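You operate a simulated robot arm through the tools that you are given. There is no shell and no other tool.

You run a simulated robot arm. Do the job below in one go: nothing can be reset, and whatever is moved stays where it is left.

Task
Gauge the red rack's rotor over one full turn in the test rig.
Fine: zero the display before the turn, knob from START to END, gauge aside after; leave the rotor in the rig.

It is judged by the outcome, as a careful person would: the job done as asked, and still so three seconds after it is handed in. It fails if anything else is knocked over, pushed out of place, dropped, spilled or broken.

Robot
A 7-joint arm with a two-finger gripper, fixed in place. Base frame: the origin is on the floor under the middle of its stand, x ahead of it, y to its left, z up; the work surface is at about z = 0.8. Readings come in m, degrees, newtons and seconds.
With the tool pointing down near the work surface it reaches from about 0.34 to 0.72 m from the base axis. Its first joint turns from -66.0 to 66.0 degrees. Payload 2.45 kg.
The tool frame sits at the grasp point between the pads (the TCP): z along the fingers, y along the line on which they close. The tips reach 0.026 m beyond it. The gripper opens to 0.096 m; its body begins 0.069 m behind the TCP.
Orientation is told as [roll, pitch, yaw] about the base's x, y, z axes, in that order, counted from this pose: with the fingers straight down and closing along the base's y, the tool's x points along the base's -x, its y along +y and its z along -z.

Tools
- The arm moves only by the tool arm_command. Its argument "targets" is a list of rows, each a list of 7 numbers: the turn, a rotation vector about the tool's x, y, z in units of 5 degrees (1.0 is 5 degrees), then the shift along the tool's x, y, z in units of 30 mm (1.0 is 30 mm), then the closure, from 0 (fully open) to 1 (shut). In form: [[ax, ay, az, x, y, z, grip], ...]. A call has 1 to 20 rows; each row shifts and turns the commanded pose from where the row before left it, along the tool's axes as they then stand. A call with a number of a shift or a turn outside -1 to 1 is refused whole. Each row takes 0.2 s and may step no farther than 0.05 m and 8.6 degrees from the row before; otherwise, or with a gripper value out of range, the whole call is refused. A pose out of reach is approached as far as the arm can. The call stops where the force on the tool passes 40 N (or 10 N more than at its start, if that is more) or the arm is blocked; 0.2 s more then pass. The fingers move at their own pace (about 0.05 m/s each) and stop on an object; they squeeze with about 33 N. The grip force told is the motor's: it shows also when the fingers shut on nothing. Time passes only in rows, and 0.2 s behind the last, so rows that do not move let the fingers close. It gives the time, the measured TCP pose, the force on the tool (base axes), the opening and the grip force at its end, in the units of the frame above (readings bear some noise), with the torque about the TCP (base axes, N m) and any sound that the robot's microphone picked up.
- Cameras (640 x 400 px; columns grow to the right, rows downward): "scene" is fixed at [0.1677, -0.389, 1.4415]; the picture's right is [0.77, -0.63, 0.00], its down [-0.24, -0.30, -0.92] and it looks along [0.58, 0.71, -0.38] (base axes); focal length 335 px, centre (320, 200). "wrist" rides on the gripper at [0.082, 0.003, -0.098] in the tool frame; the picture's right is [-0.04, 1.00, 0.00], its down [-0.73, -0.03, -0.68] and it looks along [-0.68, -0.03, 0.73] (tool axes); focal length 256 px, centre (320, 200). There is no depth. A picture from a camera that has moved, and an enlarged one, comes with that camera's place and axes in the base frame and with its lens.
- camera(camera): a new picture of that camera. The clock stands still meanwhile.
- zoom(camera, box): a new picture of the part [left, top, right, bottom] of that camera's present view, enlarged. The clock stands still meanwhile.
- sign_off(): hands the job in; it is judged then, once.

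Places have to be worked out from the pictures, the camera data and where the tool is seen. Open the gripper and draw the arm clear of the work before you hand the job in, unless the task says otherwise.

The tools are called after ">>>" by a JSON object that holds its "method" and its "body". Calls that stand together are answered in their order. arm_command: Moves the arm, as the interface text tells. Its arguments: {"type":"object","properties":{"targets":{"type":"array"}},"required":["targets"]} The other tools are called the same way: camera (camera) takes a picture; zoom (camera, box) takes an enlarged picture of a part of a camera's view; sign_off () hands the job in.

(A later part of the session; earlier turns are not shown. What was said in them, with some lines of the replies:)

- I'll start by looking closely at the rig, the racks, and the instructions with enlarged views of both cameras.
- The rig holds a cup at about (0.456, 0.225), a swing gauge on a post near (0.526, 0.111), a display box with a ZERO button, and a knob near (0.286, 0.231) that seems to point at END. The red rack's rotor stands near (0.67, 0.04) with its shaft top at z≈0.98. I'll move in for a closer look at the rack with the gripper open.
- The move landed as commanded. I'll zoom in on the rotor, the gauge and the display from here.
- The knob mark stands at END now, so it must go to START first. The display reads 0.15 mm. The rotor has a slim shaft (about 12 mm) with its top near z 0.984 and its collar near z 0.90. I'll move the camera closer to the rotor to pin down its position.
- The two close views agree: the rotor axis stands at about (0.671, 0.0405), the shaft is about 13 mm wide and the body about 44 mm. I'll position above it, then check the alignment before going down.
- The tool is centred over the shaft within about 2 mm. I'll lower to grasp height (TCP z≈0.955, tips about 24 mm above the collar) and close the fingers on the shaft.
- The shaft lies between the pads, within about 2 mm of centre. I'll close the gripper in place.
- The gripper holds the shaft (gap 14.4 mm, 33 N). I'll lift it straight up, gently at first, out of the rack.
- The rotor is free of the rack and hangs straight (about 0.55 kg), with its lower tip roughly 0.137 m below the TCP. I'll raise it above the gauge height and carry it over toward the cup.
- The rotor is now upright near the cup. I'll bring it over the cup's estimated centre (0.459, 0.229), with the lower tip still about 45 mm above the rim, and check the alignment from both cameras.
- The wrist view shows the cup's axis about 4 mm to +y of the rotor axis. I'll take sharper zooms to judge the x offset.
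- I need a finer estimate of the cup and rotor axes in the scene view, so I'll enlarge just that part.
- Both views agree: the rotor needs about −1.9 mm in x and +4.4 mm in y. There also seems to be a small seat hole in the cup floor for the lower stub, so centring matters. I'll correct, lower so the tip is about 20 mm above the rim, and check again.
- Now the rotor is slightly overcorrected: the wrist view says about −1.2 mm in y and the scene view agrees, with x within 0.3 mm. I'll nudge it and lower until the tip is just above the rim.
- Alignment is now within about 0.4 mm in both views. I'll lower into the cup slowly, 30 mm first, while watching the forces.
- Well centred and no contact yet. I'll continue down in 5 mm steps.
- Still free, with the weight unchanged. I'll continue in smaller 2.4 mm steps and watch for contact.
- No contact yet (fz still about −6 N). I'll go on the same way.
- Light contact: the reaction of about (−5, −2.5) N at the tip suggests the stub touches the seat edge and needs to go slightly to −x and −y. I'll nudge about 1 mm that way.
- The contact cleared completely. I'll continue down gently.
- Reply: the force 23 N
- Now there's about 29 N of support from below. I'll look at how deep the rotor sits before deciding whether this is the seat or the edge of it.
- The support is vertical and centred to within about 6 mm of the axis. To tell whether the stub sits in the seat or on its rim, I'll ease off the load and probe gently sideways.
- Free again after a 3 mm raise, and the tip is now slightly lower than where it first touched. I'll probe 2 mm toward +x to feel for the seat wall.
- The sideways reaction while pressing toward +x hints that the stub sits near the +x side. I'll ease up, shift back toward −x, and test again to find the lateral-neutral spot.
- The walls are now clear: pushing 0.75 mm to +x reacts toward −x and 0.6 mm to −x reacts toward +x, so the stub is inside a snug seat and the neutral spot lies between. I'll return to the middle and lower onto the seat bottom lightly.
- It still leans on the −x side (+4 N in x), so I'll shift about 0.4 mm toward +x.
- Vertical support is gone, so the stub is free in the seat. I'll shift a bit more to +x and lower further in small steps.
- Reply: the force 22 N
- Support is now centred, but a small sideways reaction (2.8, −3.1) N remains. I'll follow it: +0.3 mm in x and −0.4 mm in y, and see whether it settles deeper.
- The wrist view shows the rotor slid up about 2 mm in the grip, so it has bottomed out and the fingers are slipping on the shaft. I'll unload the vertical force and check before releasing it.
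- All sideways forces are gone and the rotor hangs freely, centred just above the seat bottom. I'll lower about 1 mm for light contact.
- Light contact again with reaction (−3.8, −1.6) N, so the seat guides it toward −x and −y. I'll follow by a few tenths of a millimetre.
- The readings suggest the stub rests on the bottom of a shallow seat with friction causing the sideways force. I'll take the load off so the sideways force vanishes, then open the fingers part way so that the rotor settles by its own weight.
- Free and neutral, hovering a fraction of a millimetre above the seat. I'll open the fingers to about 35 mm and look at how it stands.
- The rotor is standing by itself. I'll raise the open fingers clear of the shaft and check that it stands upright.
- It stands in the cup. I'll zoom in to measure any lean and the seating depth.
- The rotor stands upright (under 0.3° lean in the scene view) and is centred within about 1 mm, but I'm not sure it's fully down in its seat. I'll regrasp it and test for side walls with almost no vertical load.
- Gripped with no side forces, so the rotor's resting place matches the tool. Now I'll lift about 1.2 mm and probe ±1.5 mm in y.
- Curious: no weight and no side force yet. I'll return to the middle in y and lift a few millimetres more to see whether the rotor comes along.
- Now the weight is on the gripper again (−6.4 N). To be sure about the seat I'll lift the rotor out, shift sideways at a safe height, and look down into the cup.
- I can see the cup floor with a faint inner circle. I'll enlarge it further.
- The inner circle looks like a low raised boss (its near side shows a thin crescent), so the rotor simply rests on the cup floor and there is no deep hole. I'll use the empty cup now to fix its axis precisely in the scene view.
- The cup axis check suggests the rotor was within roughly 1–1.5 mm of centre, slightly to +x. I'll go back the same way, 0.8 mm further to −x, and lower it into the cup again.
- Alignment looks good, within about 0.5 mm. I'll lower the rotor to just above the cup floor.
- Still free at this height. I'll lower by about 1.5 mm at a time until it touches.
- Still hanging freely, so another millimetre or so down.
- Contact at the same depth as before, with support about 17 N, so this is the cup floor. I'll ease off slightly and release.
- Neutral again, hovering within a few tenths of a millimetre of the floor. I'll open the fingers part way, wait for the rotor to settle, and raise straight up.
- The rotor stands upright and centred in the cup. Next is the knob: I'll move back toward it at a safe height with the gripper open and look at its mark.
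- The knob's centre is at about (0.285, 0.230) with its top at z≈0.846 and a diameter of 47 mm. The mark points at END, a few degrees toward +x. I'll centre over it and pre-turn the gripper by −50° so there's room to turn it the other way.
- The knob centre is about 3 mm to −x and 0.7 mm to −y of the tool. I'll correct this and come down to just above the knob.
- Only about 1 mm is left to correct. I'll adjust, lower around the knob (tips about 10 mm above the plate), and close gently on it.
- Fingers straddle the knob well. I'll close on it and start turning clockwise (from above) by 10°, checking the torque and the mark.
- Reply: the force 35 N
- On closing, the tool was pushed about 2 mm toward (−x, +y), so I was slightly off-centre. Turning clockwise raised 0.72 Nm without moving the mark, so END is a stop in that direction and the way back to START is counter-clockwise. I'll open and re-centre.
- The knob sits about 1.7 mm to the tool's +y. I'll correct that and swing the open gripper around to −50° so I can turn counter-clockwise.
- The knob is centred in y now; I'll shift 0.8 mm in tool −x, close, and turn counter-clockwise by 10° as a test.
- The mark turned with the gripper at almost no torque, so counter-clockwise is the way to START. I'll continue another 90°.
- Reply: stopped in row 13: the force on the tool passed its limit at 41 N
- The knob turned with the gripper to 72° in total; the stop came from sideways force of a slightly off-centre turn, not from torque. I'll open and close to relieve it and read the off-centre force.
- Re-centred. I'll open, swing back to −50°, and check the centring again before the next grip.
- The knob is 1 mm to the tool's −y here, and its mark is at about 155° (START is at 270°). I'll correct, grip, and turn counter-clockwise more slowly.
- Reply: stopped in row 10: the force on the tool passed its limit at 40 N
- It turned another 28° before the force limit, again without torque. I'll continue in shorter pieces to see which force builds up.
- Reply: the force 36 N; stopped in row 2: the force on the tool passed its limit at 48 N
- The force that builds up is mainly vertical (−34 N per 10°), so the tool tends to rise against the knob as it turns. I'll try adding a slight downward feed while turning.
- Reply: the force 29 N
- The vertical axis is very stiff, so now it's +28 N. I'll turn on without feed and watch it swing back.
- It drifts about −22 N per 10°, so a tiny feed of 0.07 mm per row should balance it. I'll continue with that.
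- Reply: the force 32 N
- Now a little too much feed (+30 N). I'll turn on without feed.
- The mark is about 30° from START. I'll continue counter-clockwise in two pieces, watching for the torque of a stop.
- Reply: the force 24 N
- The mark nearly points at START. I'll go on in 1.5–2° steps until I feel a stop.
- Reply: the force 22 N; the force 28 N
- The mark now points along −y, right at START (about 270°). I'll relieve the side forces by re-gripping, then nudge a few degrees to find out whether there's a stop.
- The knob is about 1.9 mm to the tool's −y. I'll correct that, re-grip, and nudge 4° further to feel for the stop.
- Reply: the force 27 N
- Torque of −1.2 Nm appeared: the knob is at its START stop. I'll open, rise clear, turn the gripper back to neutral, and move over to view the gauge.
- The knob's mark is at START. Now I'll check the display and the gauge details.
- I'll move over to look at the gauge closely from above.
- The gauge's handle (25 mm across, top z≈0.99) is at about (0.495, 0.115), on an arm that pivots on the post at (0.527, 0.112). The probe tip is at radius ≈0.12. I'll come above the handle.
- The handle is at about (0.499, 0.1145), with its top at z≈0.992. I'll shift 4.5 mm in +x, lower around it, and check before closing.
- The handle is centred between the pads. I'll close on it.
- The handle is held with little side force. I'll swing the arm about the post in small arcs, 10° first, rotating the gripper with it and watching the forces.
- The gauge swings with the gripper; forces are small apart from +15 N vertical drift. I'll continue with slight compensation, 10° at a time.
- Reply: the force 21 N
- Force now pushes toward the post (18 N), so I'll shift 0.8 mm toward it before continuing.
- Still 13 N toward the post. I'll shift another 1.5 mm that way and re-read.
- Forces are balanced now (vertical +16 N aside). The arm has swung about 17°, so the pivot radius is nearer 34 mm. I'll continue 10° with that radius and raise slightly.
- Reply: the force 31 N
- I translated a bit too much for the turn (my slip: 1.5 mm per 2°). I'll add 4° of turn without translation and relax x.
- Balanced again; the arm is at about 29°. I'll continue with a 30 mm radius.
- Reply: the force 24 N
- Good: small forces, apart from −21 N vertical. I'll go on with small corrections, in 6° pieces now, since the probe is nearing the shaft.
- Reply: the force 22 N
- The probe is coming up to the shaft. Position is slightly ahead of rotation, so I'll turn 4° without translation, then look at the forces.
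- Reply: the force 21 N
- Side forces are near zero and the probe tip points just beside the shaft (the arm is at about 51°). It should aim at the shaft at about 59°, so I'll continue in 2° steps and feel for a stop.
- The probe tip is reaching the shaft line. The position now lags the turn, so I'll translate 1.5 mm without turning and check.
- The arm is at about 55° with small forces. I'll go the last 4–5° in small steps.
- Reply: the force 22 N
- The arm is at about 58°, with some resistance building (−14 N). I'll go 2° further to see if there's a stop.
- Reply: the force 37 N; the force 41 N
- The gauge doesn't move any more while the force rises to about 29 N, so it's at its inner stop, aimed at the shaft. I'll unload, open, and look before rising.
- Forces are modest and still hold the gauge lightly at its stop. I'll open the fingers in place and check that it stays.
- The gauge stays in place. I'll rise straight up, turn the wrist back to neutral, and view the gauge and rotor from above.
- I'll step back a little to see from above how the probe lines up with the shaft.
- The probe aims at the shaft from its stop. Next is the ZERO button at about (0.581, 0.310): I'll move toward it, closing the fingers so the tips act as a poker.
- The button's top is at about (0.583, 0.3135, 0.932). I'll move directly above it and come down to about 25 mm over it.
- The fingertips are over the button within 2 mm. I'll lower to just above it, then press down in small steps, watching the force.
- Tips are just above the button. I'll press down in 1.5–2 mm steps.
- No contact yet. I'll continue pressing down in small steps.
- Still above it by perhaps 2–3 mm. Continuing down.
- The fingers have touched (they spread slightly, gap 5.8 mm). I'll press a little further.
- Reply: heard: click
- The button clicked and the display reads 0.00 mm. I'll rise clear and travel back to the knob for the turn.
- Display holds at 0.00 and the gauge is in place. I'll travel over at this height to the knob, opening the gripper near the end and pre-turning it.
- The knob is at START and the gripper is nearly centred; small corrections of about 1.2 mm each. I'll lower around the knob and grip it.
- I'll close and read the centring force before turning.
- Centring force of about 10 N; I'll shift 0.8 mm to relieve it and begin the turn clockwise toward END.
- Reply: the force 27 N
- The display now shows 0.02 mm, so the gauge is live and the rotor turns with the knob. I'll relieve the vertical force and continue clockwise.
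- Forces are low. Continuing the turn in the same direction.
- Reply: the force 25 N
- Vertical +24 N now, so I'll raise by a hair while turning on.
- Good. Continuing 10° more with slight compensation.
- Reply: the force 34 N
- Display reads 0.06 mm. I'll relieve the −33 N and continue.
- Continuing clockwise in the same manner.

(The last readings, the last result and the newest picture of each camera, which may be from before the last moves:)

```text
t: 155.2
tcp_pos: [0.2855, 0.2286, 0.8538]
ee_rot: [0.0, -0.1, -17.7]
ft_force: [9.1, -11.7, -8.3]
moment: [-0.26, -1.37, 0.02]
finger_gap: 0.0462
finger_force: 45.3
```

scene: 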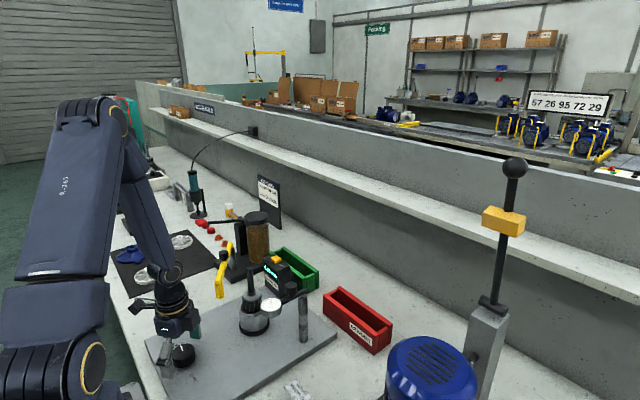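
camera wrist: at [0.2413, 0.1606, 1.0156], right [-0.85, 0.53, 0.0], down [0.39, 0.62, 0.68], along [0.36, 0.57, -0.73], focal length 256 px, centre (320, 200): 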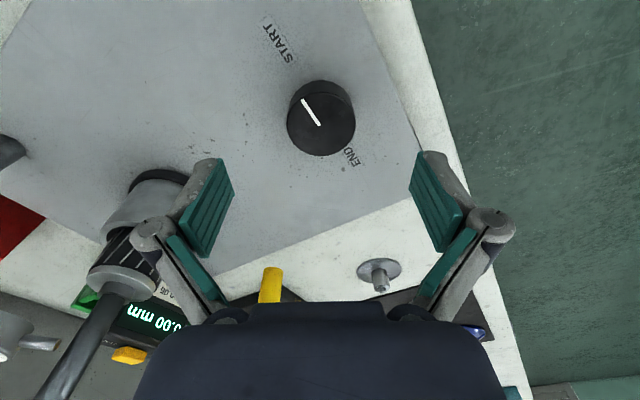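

Turned 78° so far. Side force has crept up to 15 N, so I'll correct slightly and go on.

>>> {"method": "arm_command", "body": {"targets": [[0, 0, 0.5, -0.012, -0.01, 0.001, 1], [0, 0, 0.5, -0.006, -0.006, 0.001, 1], [0, 0, 0.5, 0, 0, 0, 1], [0, 0, 0.5, 0, 0, 0, 1]]}}

```text
t: 156.2
tcp_pos: [0.2849, 0.2296, 0.8539]
ee_rot: [-0.1, 0.1, -27.5]
ft_force: [3.2, -7.9, -34.0]
moment: [0.07, 0.26, 0.05]
finger_gap: 0.0467
finger_force: 45.5
```

Vertical is −34 N, so I'll press down a touch and continue.

>>> {"method": "arm_command", "body": {"targets": [[0, 0, 0, 0, 0, 0.012, 1], [0, 0, 0.5, 0, 0, 0.002, 1], [0, 0, 0.5, 0, 0, 0.002, 1], [0, 0, 0.5, 0, 0, 0.002, 1]]}}

```text
t: 157.2
tcp_pos: [0.2859, 0.2291, 0.8536]
ee_rot: [0.0, 0.0, -34.9]
ft_force: [-6.3, -21.1, 30.2]
moment: [-0.59, 0.33, 0.03]
finger_gap: 0.0467
finger_force: 44.9
```

Turned 95° so far. This is a good point to re-grip: I'll open, and swing back to +60° without touching the knob.

>>> {"method": "arm_command", "body": {"targets": [[0, 0, 0, 0, -0.02, -0.006, 1], [0, 0, 0, 0, 0, 0, 0.5], [0, 0, 0, 0, 0, 0, 0], [0, 0, 0, 0, 0, 0, 0], [0, 0, 0, 0, 0, 0, 0]]}}

>>> {"method": "zoom", "body": {"camera": "wrist", "box": [200, 60, 440, 250]}}

>>> {"method": "zoom", "body": {"camera": "scene", "box": [230, 240, 320, 340]}}

```text
t: 158.4
tcp_pos: [0.2854, 0.2289, 0.8538]
ee_rot: [0.0, 0.0, -34.9]
ft_force: [-0.5, -0.9, 0.0]
moment: [0.0, 0.02, -0.06]
finger_gap: 0.0959
finger_force: 0.1
```

```text
2.11 times, centred on (320, 155) of wrist
camera zoom: at [0.221, 0.2805, 0.9532], right [0.61, 0.8, 0.0], down [0.58, -0.45, 0.68], along [0.54, -0.41, -0.73], focal length 539 px, centre (320, 295)
```

zoom: 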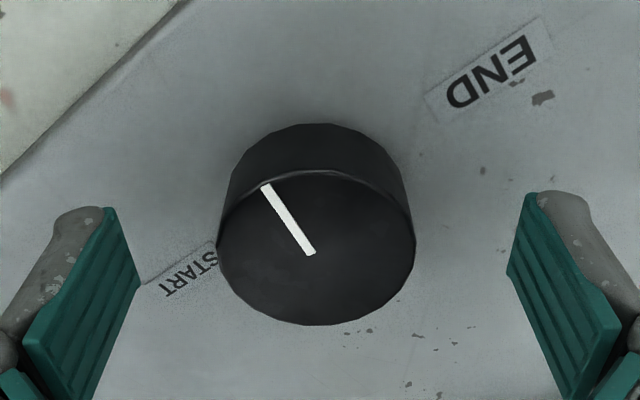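

```text
4.00 times, centred on (275, 290) of scene
camera zoom: at [0.1677, -0.389, 1.4415], right [0.77, -0.63, 0.0], down [-0.24, -0.3, -0.92], along [0.58, 0.71, -0.38], focal length 1339 px, centre (500, -160)
```

zoom: 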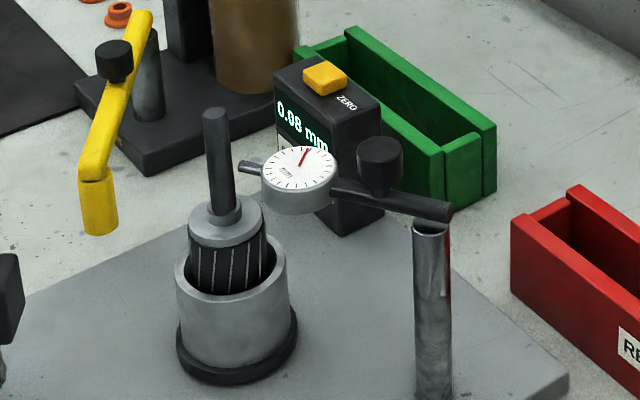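

Display 0.08 mm; the knob is about halfway and stays put. I'll swing the open gripper back to +60°.

>>> {"method": "arm_command", "body": {"targets": [[0, 0, -1, 0, 0, 0, 0], [0, 0, -1, 0, 0, 0, 0], [0, 0, -1, 0, 0, 0, 0], [0, 0, -1, 0, 0, 0, 0], [0, 0, -1, 0, 0, 0, 0], [0, 0, -1, 0, 0, 0, 0], [0, 0, -1, 0, 0, 0, 0], [0, 0, -1, 0, 0, 0, 0], [0, 0, -1, 0, 0, 0, 0], [0, 0, -1, 0, 0, 0, 0], [0, 0, -1, 0, 0, 0, 0], [0, 0, -1, 0, 0, 0, 0], [0, 0, -1, 0, 0, 0, 0], [0, 0, -1, 0, 0, 0, 0], [0, 0, -1, 0, 0, 0, 0], [0, 0, -1, 0, 0, 0, 0], [0, 0, -1, 0, 0, 0, 0], [0, 0, -1, 0, 0, 0, 0], [0, 0, -1, 0, 0, 0, 0], [0, 0, 0, 0, 0, 0, 0]]}}

>>> {"method": "zoom", "body": {"camera": "wrist", "box": [200, 60, 440, 250]}}

```text
t: 162.6
tcp_pos: [0.2847, 0.2291, 0.8524]
ee_rot: [0.0, 0.0, 60.1]
ft_force: [-0.6, 0.0, -0.1]
moment: [0.01, -0.01, 0.02]
finger_gap: 0.0961
finger_force: 0.0
```

```text
2.11 times, centred on (320, 155) of wrist
camera zoom: at [0.2415, 0.1612, 0.9529], right [-0.85, 0.53, 0.0], down [0.39, 0.62, 0.68], along [0.36, 0.58, -0.73], focal length 539 px, centre (320, 295)
```

zoom: 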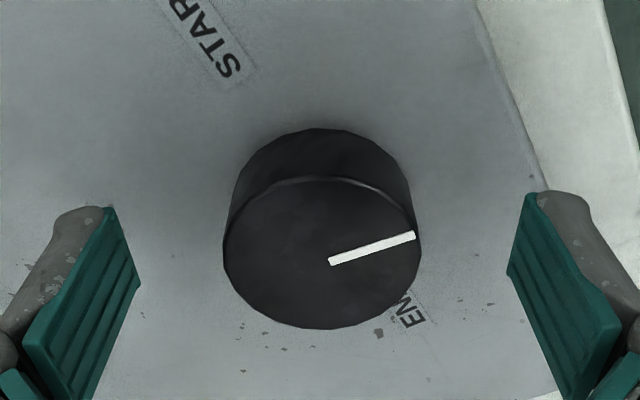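

The knob is about 1 mm to the tool's +y here. I'll correct, grip, and read the centring force.

>>> {"method": "arm_command", "body": {"targets": [[0, 0, 0, 0, 0.035, 0, 0], [0, 0, 0, 0, 0, 0, 1], [0, 0, 0, 0, 0, 0, 1], [0, 0, 0, 0, 0, 0, 1], [0, 0, 0, 0, 0, 0, 1], [0, 0, 0, 0, 0, 0, 1]]}}

```text
t: 164.0
tcp_pos: [0.2841, 0.2295, 0.8545]
ee_rot: [0.0, -0.2, 60.0]
ft_force: [2.3, -1.1, 3.7]
moment: [-0.06, 0.01, 0.01]
finger_gap: 0.0475
finger_force: 44.6
```

Very well centred (under 3 N). Continuing the clockwise turn.

>>> {"method": "arm_command", "body": {"targets": [[0, 0, 0.5, 0, 0, 0, 1], [0, 0, 0.5, 0, 0, 0, 1], [0, 0, 0.5, 0, 0, 0, 1], [0, 0, 0.5, 0, 0, 0, 1]]}}

```text
t: 165.0
tcp_pos: [0.2847, 0.2297, 0.8533]
ee_rot: [-0.1, 0.0, 50.0]
ft_force: [6.5, 2.4, -3.9]
moment: [-0.7, 0.64, 0.0]
finger_gap: 0.0472
finger_force: 45.0
```

Forces stay low; I'll keep turning.

>>> {"method": "arm_command", "body": {"targets": [[0, 0, 0.5, 0, 0, 0, 1], [0, 0, 0.5, 0, 0, 0, 1], [0, 0, 0.5, 0, 0, 0, 1], [0, 0, 0.5, 0, 0, 0, 1]]}}

```text
t: 166.0
tcp_pos: [0.2852, 0.2288, 0.8529]
ee_rot: [0.1, 0.0, 40.0]
ft_force: [12.6, 3.8, -32.4]
moment: [0.21, -0.24, -0.02]
finger_gap: 0.0472
finger_force: 44.7
```

Vertical −32 N; I'll feed down slightly and go on.

>>> {"method": "arm_command", "body": {"targets": [[0, 0, 0, 0, 0, 0.012, 1], [0, 0, 0.5, 0, 0, 0.001, 1], [0, 0, 0.5, 0, 0, 0.001, 1], [0, 0, 0.5, 0, 0, 0, 1]]}}

```text
t: 167.0
tcp_pos: [0.2833, 0.2297, 0.8531]
ee_rot: [0.0, -0.1, 32.5]
ft_force: [4.4, -3.1, 28.8]
moment: [0.02, -0.35, 0.0]
finger_gap: 0.0474
finger_force: 45.0
```

Now +29 N; I'll ease up slightly while turning.

>>> {"method": "arm_command", "body": {"targets": [[0, 0, 0.5, 0, 0, -0.008, 1], [0, 0, 0.5, 0, 0, -0.002, 1], [0, 0, 0.5, 0, 0, -0.001, 1], [0, 0, 0.5, 0, 0, 0, 1]]}}

```text
t: 168.0
tcp_pos: [0.2844, 0.2302, 0.853]
ee_rot: [0.1, 0.0, 22.5]
ft_force: [1.5, -4.3, 27.2]
moment: [-0.33, 0.4, -0.01]
finger_gap: 0.0475
finger_force: 44.7
```

I'll keep turning with a bit more easing upward.

>>> {"method": "arm_command", "body": {"targets": [[0, 0, 0.5, 0, 0, -0.008, 1], [0, 0, 0.5, 0, 0, -0.003, 1], [0, 0, 0.5, 0, 0, -0.002, 1], [0, 0, 0.5, 0, 0, -0.001, 1]]}}

>>> {"method": "zoom", "body": {"camera": "wrist", "box": [170, 40, 470, 250]}}

```text
t: 169.0
tcp_pos: [0.2844, 0.2294, 0.8538]
ee_rot: [-0.1, 0.0, 12.6]
ft_force: [-7.1, -4.7, 10.7]
moment: [0.38, -0.8, 0.01]
finger_gap: 0.0474
finger_force: 45.4
```

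```text
1.90 times, centred on (320, 145) of wrist
camera zoom: at [0.2039, 0.2164, 0.9528], right [-0.18, 0.98, 0.0], down [0.72, 0.13, 0.68], along [0.67, 0.12, -0.73], focal length 488 px, centre (320, 305)
```

zoom: 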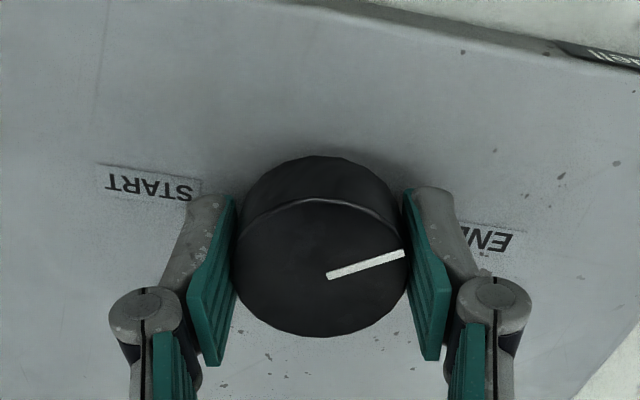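

About 40° remain to END. Continuing.

>>> {"method": "arm_command", "body": {"targets": [[0, 0, 0.5, 0, 0, -0.003, 1], [0, 0, 0.5, 0, 0, -0.002, 1], [0, 0, 0.5, 0, 0, -0.001, 1], [0, 0, 0.5, 0, 0, -0.001, 1]]}}

```text
t: 170.0
tcp_pos: [0.2849, 0.2299, 0.8525]
ee_rot: [0.0, 0.0, 2.6]
ft_force: [-3.2, 2.3, -35.6]
moment: [0.04, -0.06, 0.02]
finger_gap: 0.0473
finger_force: 45.3
```

I'll relieve the −36 N and continue.

>>> {"method": "arm_command", "body": {"targets": [[0, 0, 0, 0, 0, 0.014, 1], [0, 0, 0.5, 0, 0, 0, 1], [0, 0, 0.5, 0, 0, 0, 1], [0, 0, 0.5, 0, 0, 0, 1]]}}

```text
t: 171.0
tcp_pos: [0.284, 0.2303, 0.8542]
ee_rot: [-0.1, -0.3, -5.2]
ft_force: [7.7, -7.8, -18.7]
moment: [-0.15, 0.84, -0.02]
finger_gap: 0.0473
finger_force: 45.2
```

Continuing; about 22–25° remain.

>>> {"method": "arm_command", "body": {"targets": [[0, 0, 0.5, 0, 0, 0.004, 1], [0, 0, 0.5, 0, 0, 0.001, 1], [0, 0, 0.5, 0, 0, 0, 1], [0, 0, 0.5, 0, 0, 0, 1]]}}

```text
t: 172.0
tcp_pos: [0.2842, 0.2304, 0.8526]
ee_rot: [0.1, 0.0, -15.1]
ft_force: [-0.2, -9.6, 3.0]
moment: [-0.31, -0.29, 0.04]
finger_gap: 0.0472
finger_force: 45.2
```

Nearly there, about 12–15° to go; continuing in smaller steps and watching for the stop torque.

>>> {"method": "arm_command", "body": {"targets": [[0, 0, 0.4, 0, 0, 0, 1], [0, 0, 0.4, 0, 0, 0, 1], [0, 0, 0.4, 0, 0, 0, 1], [0, 0, 0.4, 0, 0, 0, 1]]}}

>>> {"method": "zoom", "body": {"camera": "wrist", "box": [170, 40, 470, 250]}}

>>> {"method": "zoom", "body": {"camera": "scene", "box": [230, 240, 320, 340]}}

```text
t: 173.0
tcp_pos: [0.2848, 0.2299, 0.8531]
ee_rot: [0.1, -0.1, -23.0]
ft_force: [-1.2, -2.8, -8.1]
moment: [0.44, 0.21, -0.01]
finger_gap: 0.0473
finger_force: 44.9
```

```text
1.90 times, centred on (320, 145) of wrist
camera zoom: at [0.2103, 0.2661, 0.9531], right [0.43, 0.9, 0.0], down [0.66, -0.31, 0.68], along [0.61, -0.29, -0.73], focal length 488 px, centre (320, 305)
```

zoom: 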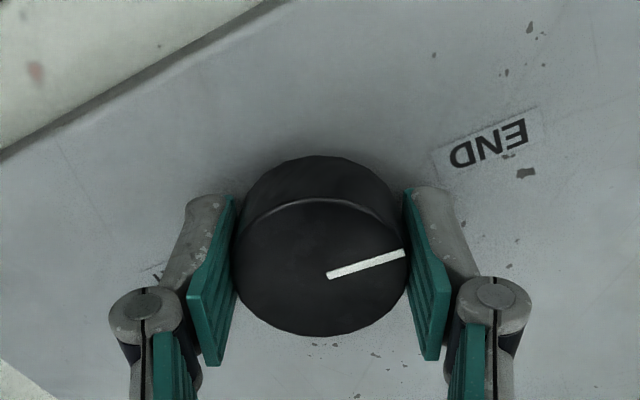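

```text
4.00 times, centred on (275, 290) of scene
camera zoom: at [0.1678, -0.389, 1.4415], right [0.77, -0.63, 0.0], down [-0.24, -0.3, -0.92], along [0.58, 0.71, -0.38], focal length 1339 px, centre (500, -160)
```

zoom: 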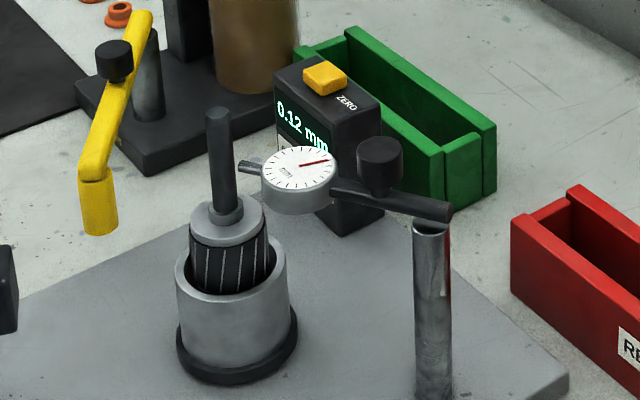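

The mark is nearly at END (display 0.12 mm). I'll go on a few degrees until the stop is felt.

>>> {"method": "arm_command", "body": {"targets": [[0, 0, 0.4, 0, 0, 0.001, 1], [0, 0, 0.4, 0, 0, 0.001, 1]]}}

```text
t: 173.6
tcp_pos: [0.2852, 0.2305, 0.8537]
ee_rot: [0.1, 0.0, -26.8]
ft_force: [-6.6, -1.8, 5.7]
moment: [-0.26, -0.22, 0.86]
finger_gap: 0.0473
finger_force: 45.0
```

Torque of +0.86 Nm: the END stop is reached. I'll open the gripper, rise, and check the knob and display.

>>> {"method": "arm_command", "body": {"targets": [[0, 0, 0, 0, 0, 0, 0.5], [0, 0, 0, 0, 0, 0, 0], [0, 0, 0, 0, 0, 0, 0], [0, 0, 0, 0, 0, 0, 0], [0, 0, 0, 0, 0, -0.5, 0], [0, 0, 0, 0, 0, -0.9, 0], [0, 0, 0, 0, 0, -1, 0], [0, 0, 0, 0, 0, -1, 0], [0, 0, 0, 0, 0, -1, 0], [0, 0, 0, 0, 0, -1, 0], [0, 0, 0, 0, 0, -1, 0], [0, 0, 0, 0, 0, -1, 0], [0, 0, 0, 0, 0, -1, 0], [0, 0, 0, 0, 0, 0, 0]]}}

>>> {"method": "zoom", "body": {"camera": "scene", "box": [140, 240, 340, 400]}}

>>> {"method": "zoom", "body": {"camera": "scene", "box": [150, 320, 220, 380]}}

>>> {"method": "camera", "body": {"camera": "wrist"}}

```text
t: 176.6
tcp_pos: [0.2862, 0.2312, 1.1067]
ee_rot: [0.1, -0.1, -27.0]
ft_force: [-0.8, 0.4, 0.1]
moment: [0.02, -0.03, 0.01]
finger_gap: 0.096
finger_force: 0.1
```

```text
2.50 times, centred on (240, 320) of scene
camera zoom: at [0.1677, -0.389, 1.4415], right [0.77, -0.63, 0.0], down [-0.24, -0.3, -0.92], along [0.58, 0.71, -0.38], focal length 837 px, centre (520, -100)
```

zoom: 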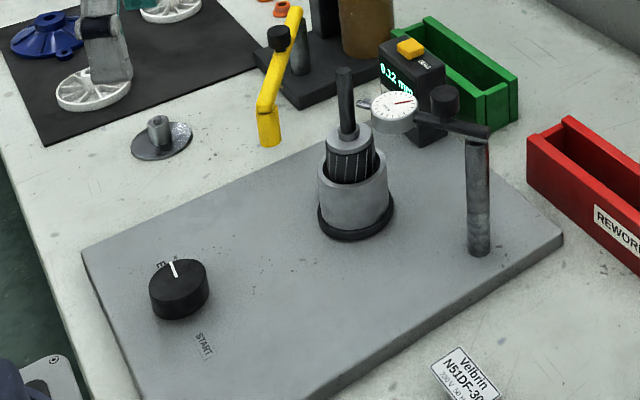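

```text
6.67 times, centred on (185, 350) of scene
camera zoom: at [0.1677, -0.389, 1.4415], right [0.77, -0.63, 0.0], down [-0.24, -0.3, -0.92], along [0.58, 0.71, -0.38], focal length 2232 px, centre (1220, -800)
```

zoom: 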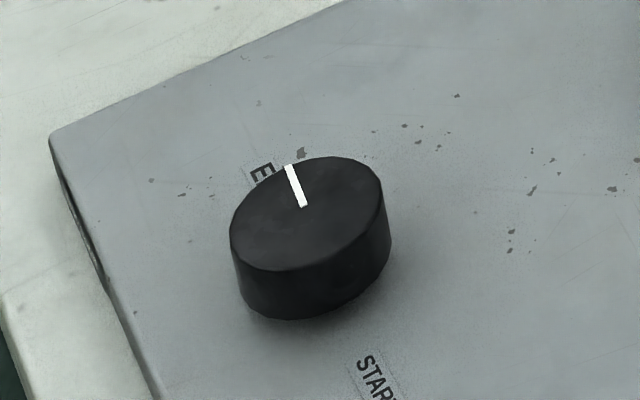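

```text
taken
camera wrist: at [0.2152, 0.2714, 1.2059], right [0.49, 0.87, 0.0], down [0.64, -0.36, 0.68], along [0.59, -0.33, -0.73], focal length 256 px, centre (320, 200)
```

wrist: 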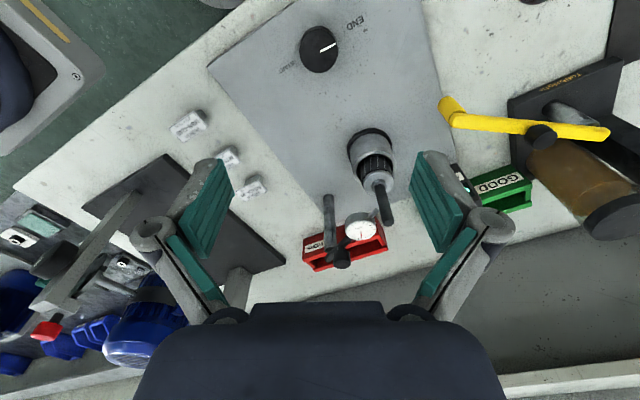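

The knob is at END and the display reads 0.12 mm. Now the gauge has to go aside: I'll align the gripper with the arm (−58°) and move above the handle.

>>> {"method": "arm_command", "body": {"targets": [[0, 0, 0.885, 0, 0, 0, 0], [0, 0, 0.885, 0, 0, 0, 0], [0, 0, 0.885, 0, 0, 0, 0], [0, 0, 0.885, 0, 0, 0, 0], [0, 0, 0.885, 0, 0, 0, 0], [0, 0, 0.885, 0, 0, 0, 0], [0, 0, 0.885, 0, 0, 0, 0], [0, 0, 0, -0.4, 0.3, 0, 0], [0, 0, 0, -0.82, 0.6, 0, 0], [0, 0, 0, -0.82, 0.6, 0, 0], [0, 0, 0, -0.82, 0.6, 0, 0], [0, 0, 0, -0.82, 0.6, 0, 0], [0, 0, 0, -0.82, 0.6, 0, 0], [0, 0, 0, -0.82, 0.6, 0, 0], [0, 0, 0, -0.82, 0.6, 0, 0], [0, 0, 0, -0.45, 0.34, 0, 0], [0, 0, 0, 0, 0, 0, 0]]}}

>>> {"method": "camera", "body": {"camera": "wrist"}}

>>> {"method": "zoom", "body": {"camera": "scene", "box": [230, 200, 350, 340]}}

```text
t: 180.2
tcp_pos: [0.5138, 0.14, 1.1064]
ee_rot: [0.1, 0.0, -57.9]
ft_force: [-0.2, -0.7, 0.4]
moment: [-0.03, -0.01, 0.04]
finger_gap: 0.0963
finger_force: 0.2
```

```text
taken
camera wrist: at [0.473, 0.2114, 1.2058], right [0.87, 0.5, 0.0], down [0.36, -0.64, 0.68], along [0.34, -0.59, -0.73], focal length 256 px, centre (320, 200)
```

wrist: 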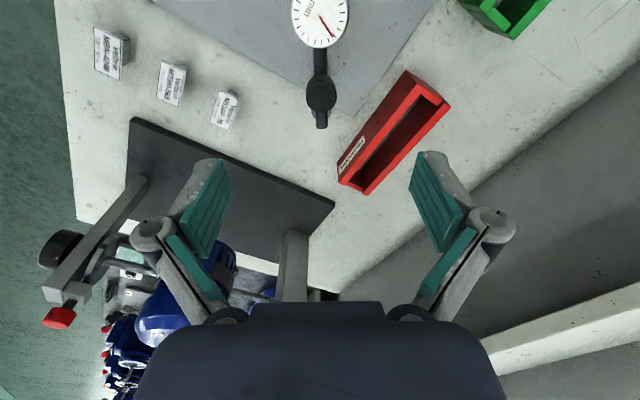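

```text
2.86 times, centred on (290, 270) of scene
camera zoom: at [0.1677, -0.389, 1.4415], right [0.77, -0.63, 0.0], down [-0.24, -0.3, -0.92], along [0.58, 0.71, -0.38], focal length 956 px, centre (406, 0)
```

zoom: 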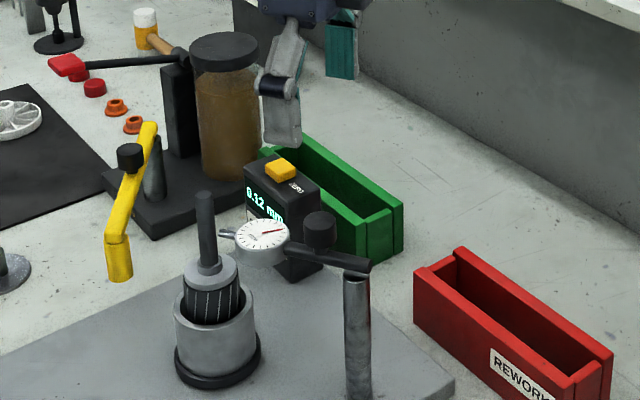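

>>> {"method": "zoom", "body": {"camera": "wrist", "box": [270, 50, 370, 140]}}

```text
4.44 times, centred on (320, 95) of wrist
camera zoom: at [0.473, 0.2114, 1.2058], right [0.87, 0.5, 0.0], down [0.36, -0.64, 0.68], along [0.34, -0.59, -0.73], focal length 1138 px, centre (320, 667)
```

zoom: 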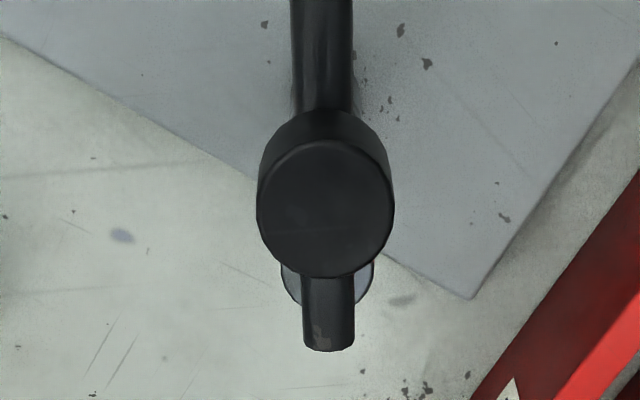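

The handle is nearly centred and the gripper is parallel to the arm. I'll correct 0.8 mm and lower around the handle.

>>> {"method": "arm_command", "body": {"targets": [[0, 0, 0, 0, 0.027, 0, 0], [0, 0, 0, 0, 0, 0.9, 0], [0, 0, 0, 0, 0, 0.9, 0], [0, 0, 0, 0, 0, 0.9, 0], [0, 0, 0, 0, 0, 0.8, 0], [0, 0, 0, 0, 0, 0.4, 0], [0, 0, 0, 0, 0, 0, 0]]}}

>>> {"method": "camera", "body": {"camera": "wrist"}}

>>> {"method": "zoom", "body": {"camera": "scene", "box": [240, 230, 330, 330]}}

```text
t: 181.8
tcp_pos: [0.5131, 0.1394, 0.9868]
ee_rot: [0.1, 0.1, -57.9]
ft_force: [0.6, 0.2, -0.7]
moment: [-0.02, -0.01, 0.01]
finger_gap: 0.0963
finger_force: 0.0
```

```text
taken
camera wrist: at [0.4718, 0.2112, 1.0876], right [0.87, 0.5, 0.0], down [0.36, -0.64, 0.68], along [0.34, -0.59, -0.73], focal length 256 px, centre (320, 200)
```

wrist: 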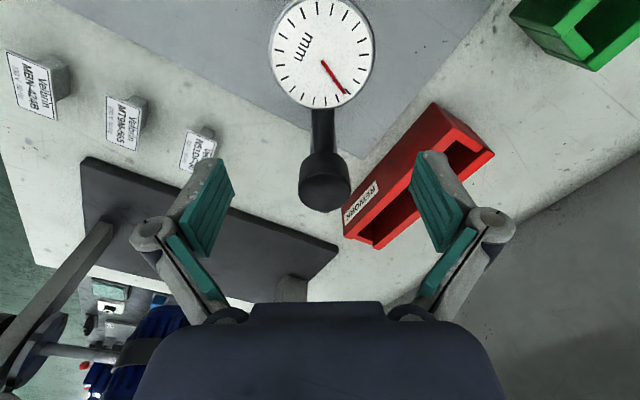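

```text
4.00 times, centred on (285, 280) of scene
camera zoom: at [0.1677, -0.389, 1.4415], right [0.77, -0.63, 0.0], down [-0.24, -0.3, -0.92], along [0.58, 0.71, -0.38], focal length 1339 px, centre (460, -120)
```

zoom: 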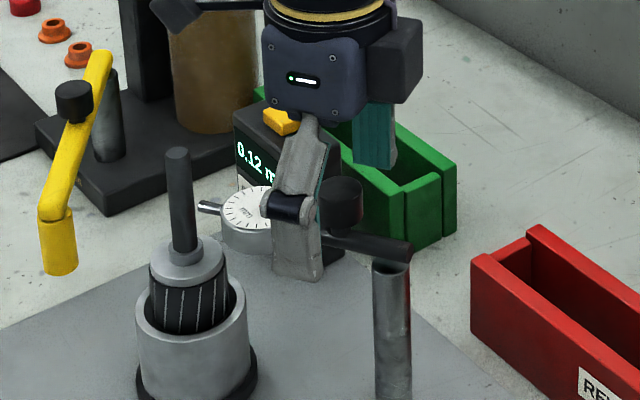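

The handle is still about 1.7 mm to the tool's +y. I'll correct and close on it.

>>> {"method": "arm_command", "body": {"targets": [[0, 0, 0, 0, 0.055, 0, 0], [0, 0, 0, 0, 0, 0, 1], [0, 0, 0, 0, 0, 0, 1], [0, 0, 0, 0, 0, 0, 1], [0, 0, 0, 0, 0, 0, 1], [0, 0, 0, 0, 0, 0, 1], [0, 0, 0, 0, 0, 0, 1]]}}

```text
t: 183.4
tcp_pos: [0.5136, 0.1402, 0.9889]
ee_rot: [0.1, -0.1, -57.8]
ft_force: [-2.9, -1.7, 1.1]
moment: [-0.02, 0.02, -0.1]
finger_gap: 0.0243
finger_force: 45.5
```

Gripped with almost no force. I'll swing the gauge back (counter-clockwise) in 10° pieces about the post, radius about 30 mm.

>>> {"method": "arm_command", "body": {"targets": [[0, 0, -0.4, 0, -0.035, 0.001, 1], [0, 0, -0.4, 0, -0.035, 0.001, 1], [0, 0, -0.4, 0, -0.035, 0.001, 1], [0, 0, -0.4, 0, -0.035, 0.001, 1], [0, 0, 0, 0, 0, 0, 1]]}}

```text
t: 184.6
tcp_pos: [0.5117, 0.1389, 0.9897]
ee_rot: [0.0, 0.0, -50.0]
ft_force: [3.7, -2.3, -14.0]
moment: [0.21, 0.18, -0.02]
finger_gap: 0.0242
finger_force: 44.5
```

Forces are low; continuing another 10°.

>>> {"method": "arm_command", "body": {"targets": [[0, 0, -0.4, 0, -0.035, 0.005, 1], [0, 0, -0.4, 0, -0.035, 0.002, 1], [0, 0, -0.4, 0, -0.035, 0.002, 1], [0, 0, -0.4, 0, -0.035, 0.002, 1], [0, 0, -0.4, 0, -0.035, 0.002, 1], [0, 0, 0, 0, 0, 0, 1]]}}

```text
t: 186.0
tcp_pos: [0.507, 0.1356, 0.9887]
ee_rot: [0.2, -0.2, -40.0]
ft_force: [11.8, -10.0, -4.3]
moment: [-0.08, -0.01, -0.02]
finger_gap: 0.0243
finger_force: 45.2
```

Side force of 15 N toward the post, so I'll shift toward it while swinging on.

>>> {"method": "arm_command", "body": {"targets": [[0, 0, -0.4, -0.02, -0.035, 0.002, 1], [0, 0, -0.4, -0.015, -0.035, 0.002, 1], [0, 0, -0.4, -0.01, -0.035, 0.002, 1], [0, 0, -0.4, -0.01, -0.035, 0.002, 1], [0, 0, -0.4, -0.01, -0.035, 0.002, 1], [0, 0, 0, 0, 0, 0, 1]]}}

>>> {"method": "zoom", "body": {"camera": "scene", "box": [240, 230, 330, 330]}}

>>> {"method": "camera", "body": {"camera": "wrist"}}

```text
t: 187.4
tcp_pos: [0.5027, 0.1297, 0.989]
ee_rot: [0.2, 0.1, -29.7]
ft_force: [-5.9, 6.1, 12.6]
moment: [0.51, 0.9, 0.07]
finger_gap: 0.0239
finger_force: 45.1
```

```text
4.00 times, centred on (285, 280) of scene
camera zoom: at [0.1674, -0.3889, 1.4415], right [0.77, -0.63, 0.0], down [-0.24, -0.3, -0.92], along [0.58, 0.71, -0.38], focal length 1339 px, centre (460, -120)
```

zoom: 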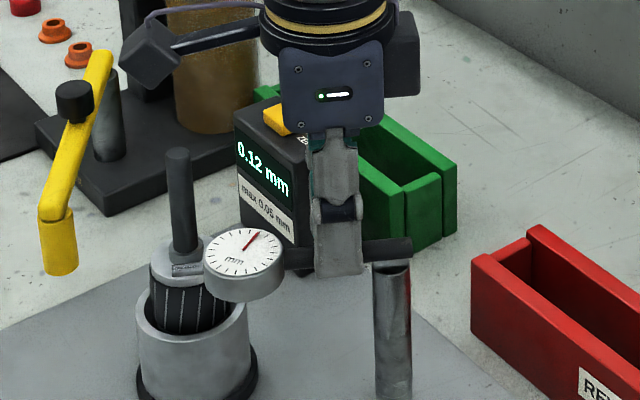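

```text
taken
camera wrist: at [0.4344, 0.1744, 1.0881], right [0.53, 0.85, 0.0], down [0.62, -0.39, 0.68], along [0.58, -0.36, -0.73], focal length 256 px, centre (320, 200)
```

wrist: 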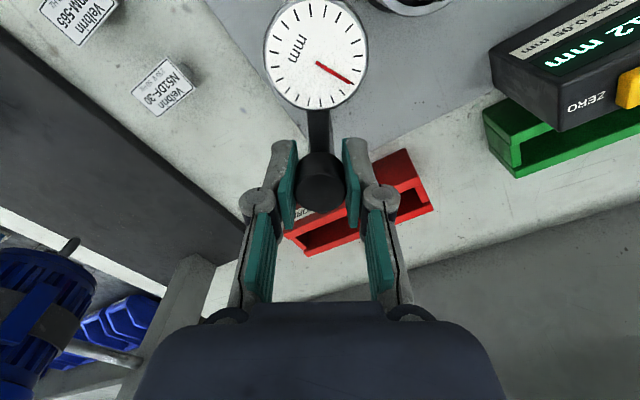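

The gauge is halfway back and the display holds 0.12 mm. Continuing the swing.

>>> {"method": "arm_command", "body": {"targets": [[0, 0, -0.4, 0, -0.035, 0, 1], [0, 0, -0.4, 0, -0.035, 0.001, 1], [0, 0, -0.4, 0, -0.035, 0.001, 1], [0, 0, -0.4, 0, -0.035, 0.001, 1], [0, 0, -0.4, 0, -0.035, 0.001, 1], [0, 0, 0, 0, 0, 0, 1]]}}

```text
t: 188.8
tcp_pos: [0.502, 0.1239, 0.9868]
ee_rot: [-0.1, 0.1, -19.9]
ft_force: [-25.1, 3.0, 15.6]
moment: [-0.08, -0.12, -0.18]
finger_gap: 0.0239
finger_force: 45.0
```

Now 25 N pushes away from the post; I'll shift outward 2 mm and continue.

>>> {"method": "arm_command", "body": {"targets": [[0, 0, 0, 0.04, 0, -0.003, 1], [0, 0, -0.4, 0.025, -0.035, 0, 1], [0, 0, -0.4, 0.01, -0.035, 0, 1], [0, 0, -0.4, 0.005, -0.035, 0, 1], [0, 0, 0, 0, 0, 0, 1]]}}

```text
t: 190.0
tcp_pos: [0.5007, 0.121, 0.9887]
ee_rot: [0.1, -0.2, -14.0]
ft_force: [6.4, 1.4, -12.9]
moment: [-0.12, -0.53, 0.05]
finger_gap: 0.0239
finger_force: 44.9
```

Balanced again. About 12–14° remain to the original aside position.

>>> {"method": "arm_command", "body": {"targets": [[0, 0, -0.4, 0, -0.035, 0.003, 1], [0, 0, -0.4, 0, -0.035, 0.001, 1], [0, 0, -0.4, 0, -0.035, 0.001, 1], [0, 0, -0.4, 0, -0.035, 0.001, 1], [0, 0, 0, 0, 0, 0, 1]]}}

>>> {"method": "zoom", "body": {"camera": "scene", "box": [240, 230, 330, 330]}}

>>> {"method": "camera", "body": {"camera": "wrist"}}

```text
t: 191.2
tcp_pos: [0.4995, 0.1167, 0.9873]
ee_rot: [0.2, -0.3, -5.9]
ft_force: [17.2, -9.4, -1.3]
moment: [-0.1, -0.01, -0.16]
finger_gap: 0.0242
finger_force: 45.2
```

```text
4.00 times, centred on (285, 280) of scene
camera zoom: at [0.1682, -0.3893, 1.4413], right [0.77, -0.63, 0.0], down [-0.24, -0.3, -0.92], along [0.58, 0.71, -0.38], focal length 1339 px, centre (460, -120)
```

zoom: 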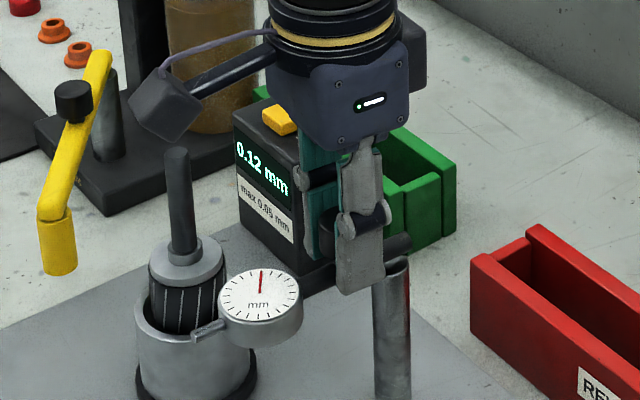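

```text
taken
camera wrist: at [0.4189, 0.1293, 1.0874], right [0.14, 0.99, 0.0], down [0.72, -0.11, 0.68], along [0.68, -0.1, -0.73], focal length 256 px, centre (320, 200)
```

wrist: 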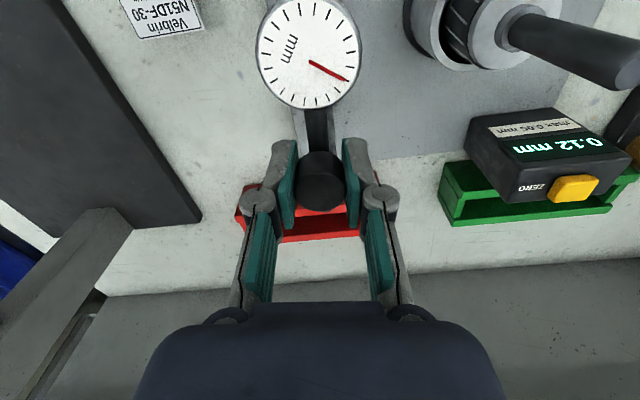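

The gauge arm is about 2–3° short of its original position. I'll push it the last 1.5 mm.

>>> {"method": "arm_command", "body": {"targets": [[0, 0, -0.3, -0.03, -0.025, 0, 1], [0, 0, -0.3, -0.01, -0.025, 0, 1], [0, 0, 0, 0, 0, 0, 1]]}}

>>> {"method": "zoom", "body": {"camera": "scene", "box": [240, 230, 330, 330]}}

```text
t: 192.0
tcp_pos: [0.5001, 0.1165, 0.9864]
ee_rot: [0.1, -0.1, -2.9]
ft_force: [10.1, -9.2, 14.5]
moment: [-0.12, 0.11, -0.33]
finger_gap: 0.0241
finger_force: 44.9
```

```text
4.00 times, centred on (285, 280) of scene
camera zoom: at [0.1678, -0.3893, 1.4414], right [0.77, -0.63, 0.0], down [-0.24, -0.3, -0.92], along [0.58, 0.71, -0.38], focal length 1339 px, centre (460, -120)
```

zoom: 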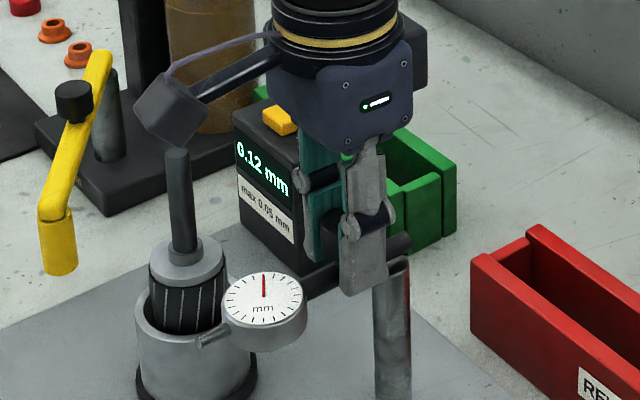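

The gauge is back at its original place aside (dial within half a pixel of the start). I'll open the gripper and check it stays.

>>> {"method": "arm_command", "body": {"targets": [[0, 0, 0, -0.01, -0.015, -0.004, 1], [0, 0, 0, 0, 0, 0, 0.6], [0, 0, 0, 0, 0, 0, 0.3], [0, 0, 0, 0, 0, 0, 0.2], [0, 0, 0, 0, 0, 0, 0.2]]}}

>>> {"method": "camera", "body": {"camera": "wrist"}}

>>> {"method": "zoom", "body": {"camera": "scene", "box": [240, 230, 330, 330]}}

```text
t: 193.2
tcp_pos: [0.5003, 0.1152, 0.9876]
ee_rot: [0.1, -0.1, -2.9]
ft_force: [0.8, -0.9, 0.2]
moment: [0.02, -0.01, -0.01]
finger_gap: 0.0768
finger_force: 0.0
```

```text
taken
camera wrist: at [0.4188, 0.1237, 1.0873], right [0.09, 1.0, 0.0], down [0.73, -0.07, 0.68], along [0.68, -0.06, -0.73], focal length 256 px, centre (320, 200)
```

wrist: 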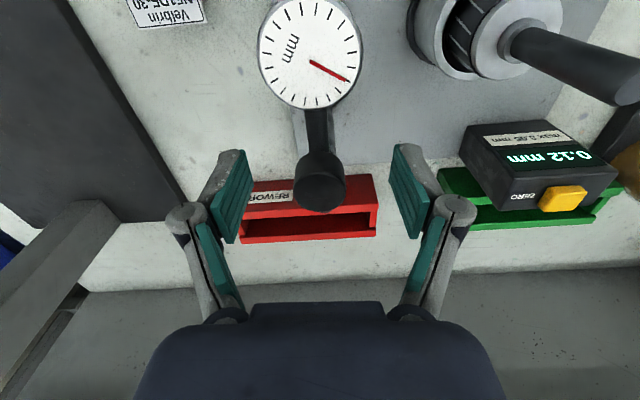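

```text
4.00 times, centred on (285, 280) of scene
camera zoom: at [0.1677, -0.389, 1.4415], right [0.77, -0.63, 0.0], down [-0.24, -0.3, -0.92], along [0.58, 0.71, -0.38], focal length 1339 px, centre (460, -120)
```

zoom: 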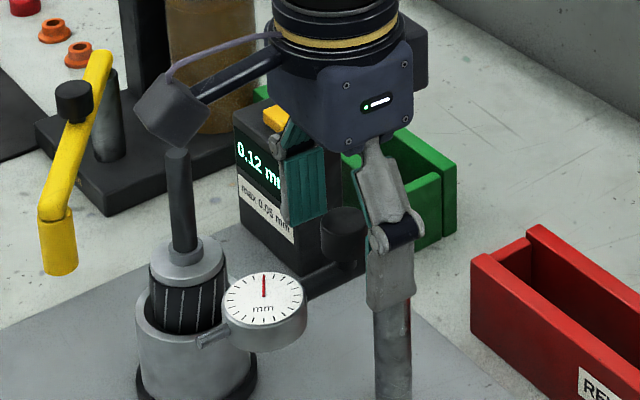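

The gauge stays aside and the display still shows 0.12 mm. I'll rise straight up and draw the arm back clear of the work.

>>> {"method": "arm_command", "body": {"targets": [[0, 0, 0, 0, 0, -0.4, 0.2], [0, 0, 0, 0, 0, -0.8, 0.2], [0, 0, 0, 0, 0, -1, 0.1], [0, 0, 0, 0, 0, -1, 0], [0, 0, 0, 0, 0, -1, 0], [0, 0, 0, 0, 0, -1, 0], [0, 0, 0, 0, 0, -1, 0], [0, 0, 0, 0.6, 0.1, -0.8, 0], [0, 0, 0, 0.8, 0.2, -0.6, 0], [0, 0, 0, 0.8, 0.2, -0.6, 0], [0, 0, 0, 0.8, 0.2, -0.6, 0], [0, 0, 0, 0.8, 0.2, -0.6, 0], [0, 0, 0, 0.8, 0.2, -0.6, 0], [0, 0, 0, 0.8, 0.2, -0.5, 0], [0, 0, 0, 0, 0, 0, 0], [0, 0, 0, 0, 0, 0, 0]]}}

>>> {"method": "camera", "body": {"camera": "scene"}}

>>> {"method": "camera", "body": {"camera": "wrist"}}

>>> {"method": "zoom", "body": {"camera": "scene", "box": [140, 240, 400, 400]}}

```text
t: 196.6
tcp_pos: [0.3423, 0.1622, 1.3005]
ee_rot: [0.2, -0.1, -3.0]
ft_force: [0.0, -0.1, 0.1]
moment: [-0.02, -0.02, -0.02]
finger_gap: 0.0962
finger_force: 0.1
```

```text
taken
```

scene: 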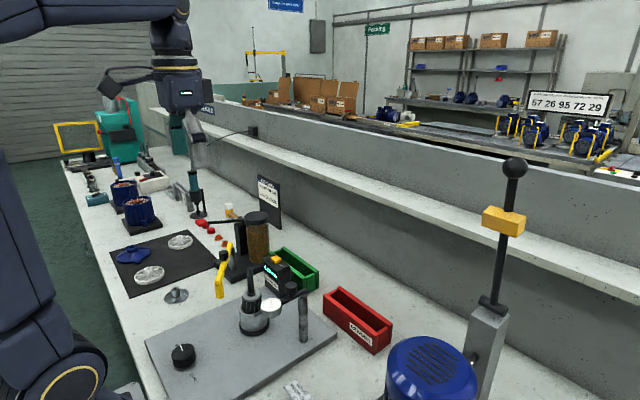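

```text
taken
camera wrist: at [0.2605, 0.1701, 1.4012], right [0.09, 1.0, 0.0], down [0.73, -0.07, 0.68], along [0.68, -0.06, -0.73], focal length 256 px, centre (320, 200)
```

wrist: 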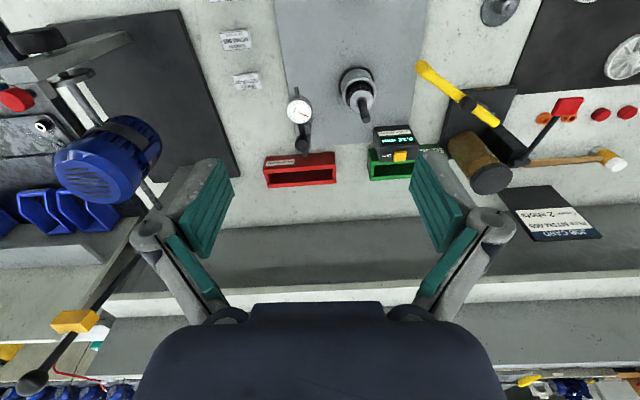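

```text
2.46 times, centred on (270, 320) of scene
camera zoom: at [0.1677, -0.389, 1.4415], right [0.77, -0.63, 0.0], down [-0.24, -0.3, -0.92], along [0.58, 0.71, -0.38], focal length 824 px, centre (443, -95)
```

zoom: 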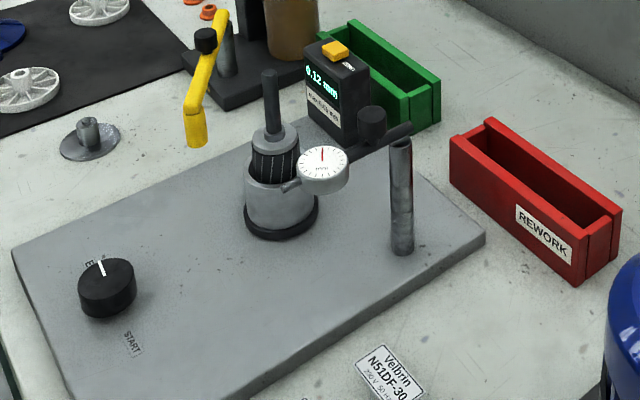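

Everything is as asked. The rotor stands upright in the rig, the knob went from START to END after the display was zeroed, and the display reads 0.12 mm. The gauge is back aside where it began, nothing else has moved, and the gripper is open and clear, so I'm handing the job in.

>>> {"method": "sign_off", "body": {}}

```text
The job is handed in.
```

The red rack's rotor was gauged over one full turn in the test rig. The display reads **0.12 mm**, above the 0.05 mm maximum on its label.

- **Zeroing:** with the knob at START and the gauge swung onto the rotor, I pressed ZERO. It clicked and the display went from 0.15 to 0.00 mm.
- **Turn:** I turned the knob from START to its END stop, re-gripping once about halfway. The reading climbed as the rotor turned.
- **Afterwards:** the gauge is back aside where it started, and the rotor stands upright in the rig. Nothing else looks moved, and the arm is clear with the gripper open.

The gauge's probe never physically touched the shaft. At its inner stop it pointed straight at the shaft with a gap of a few millimetres. The display changed as the rotor turned, so I took that as the rig's normal measuring position.
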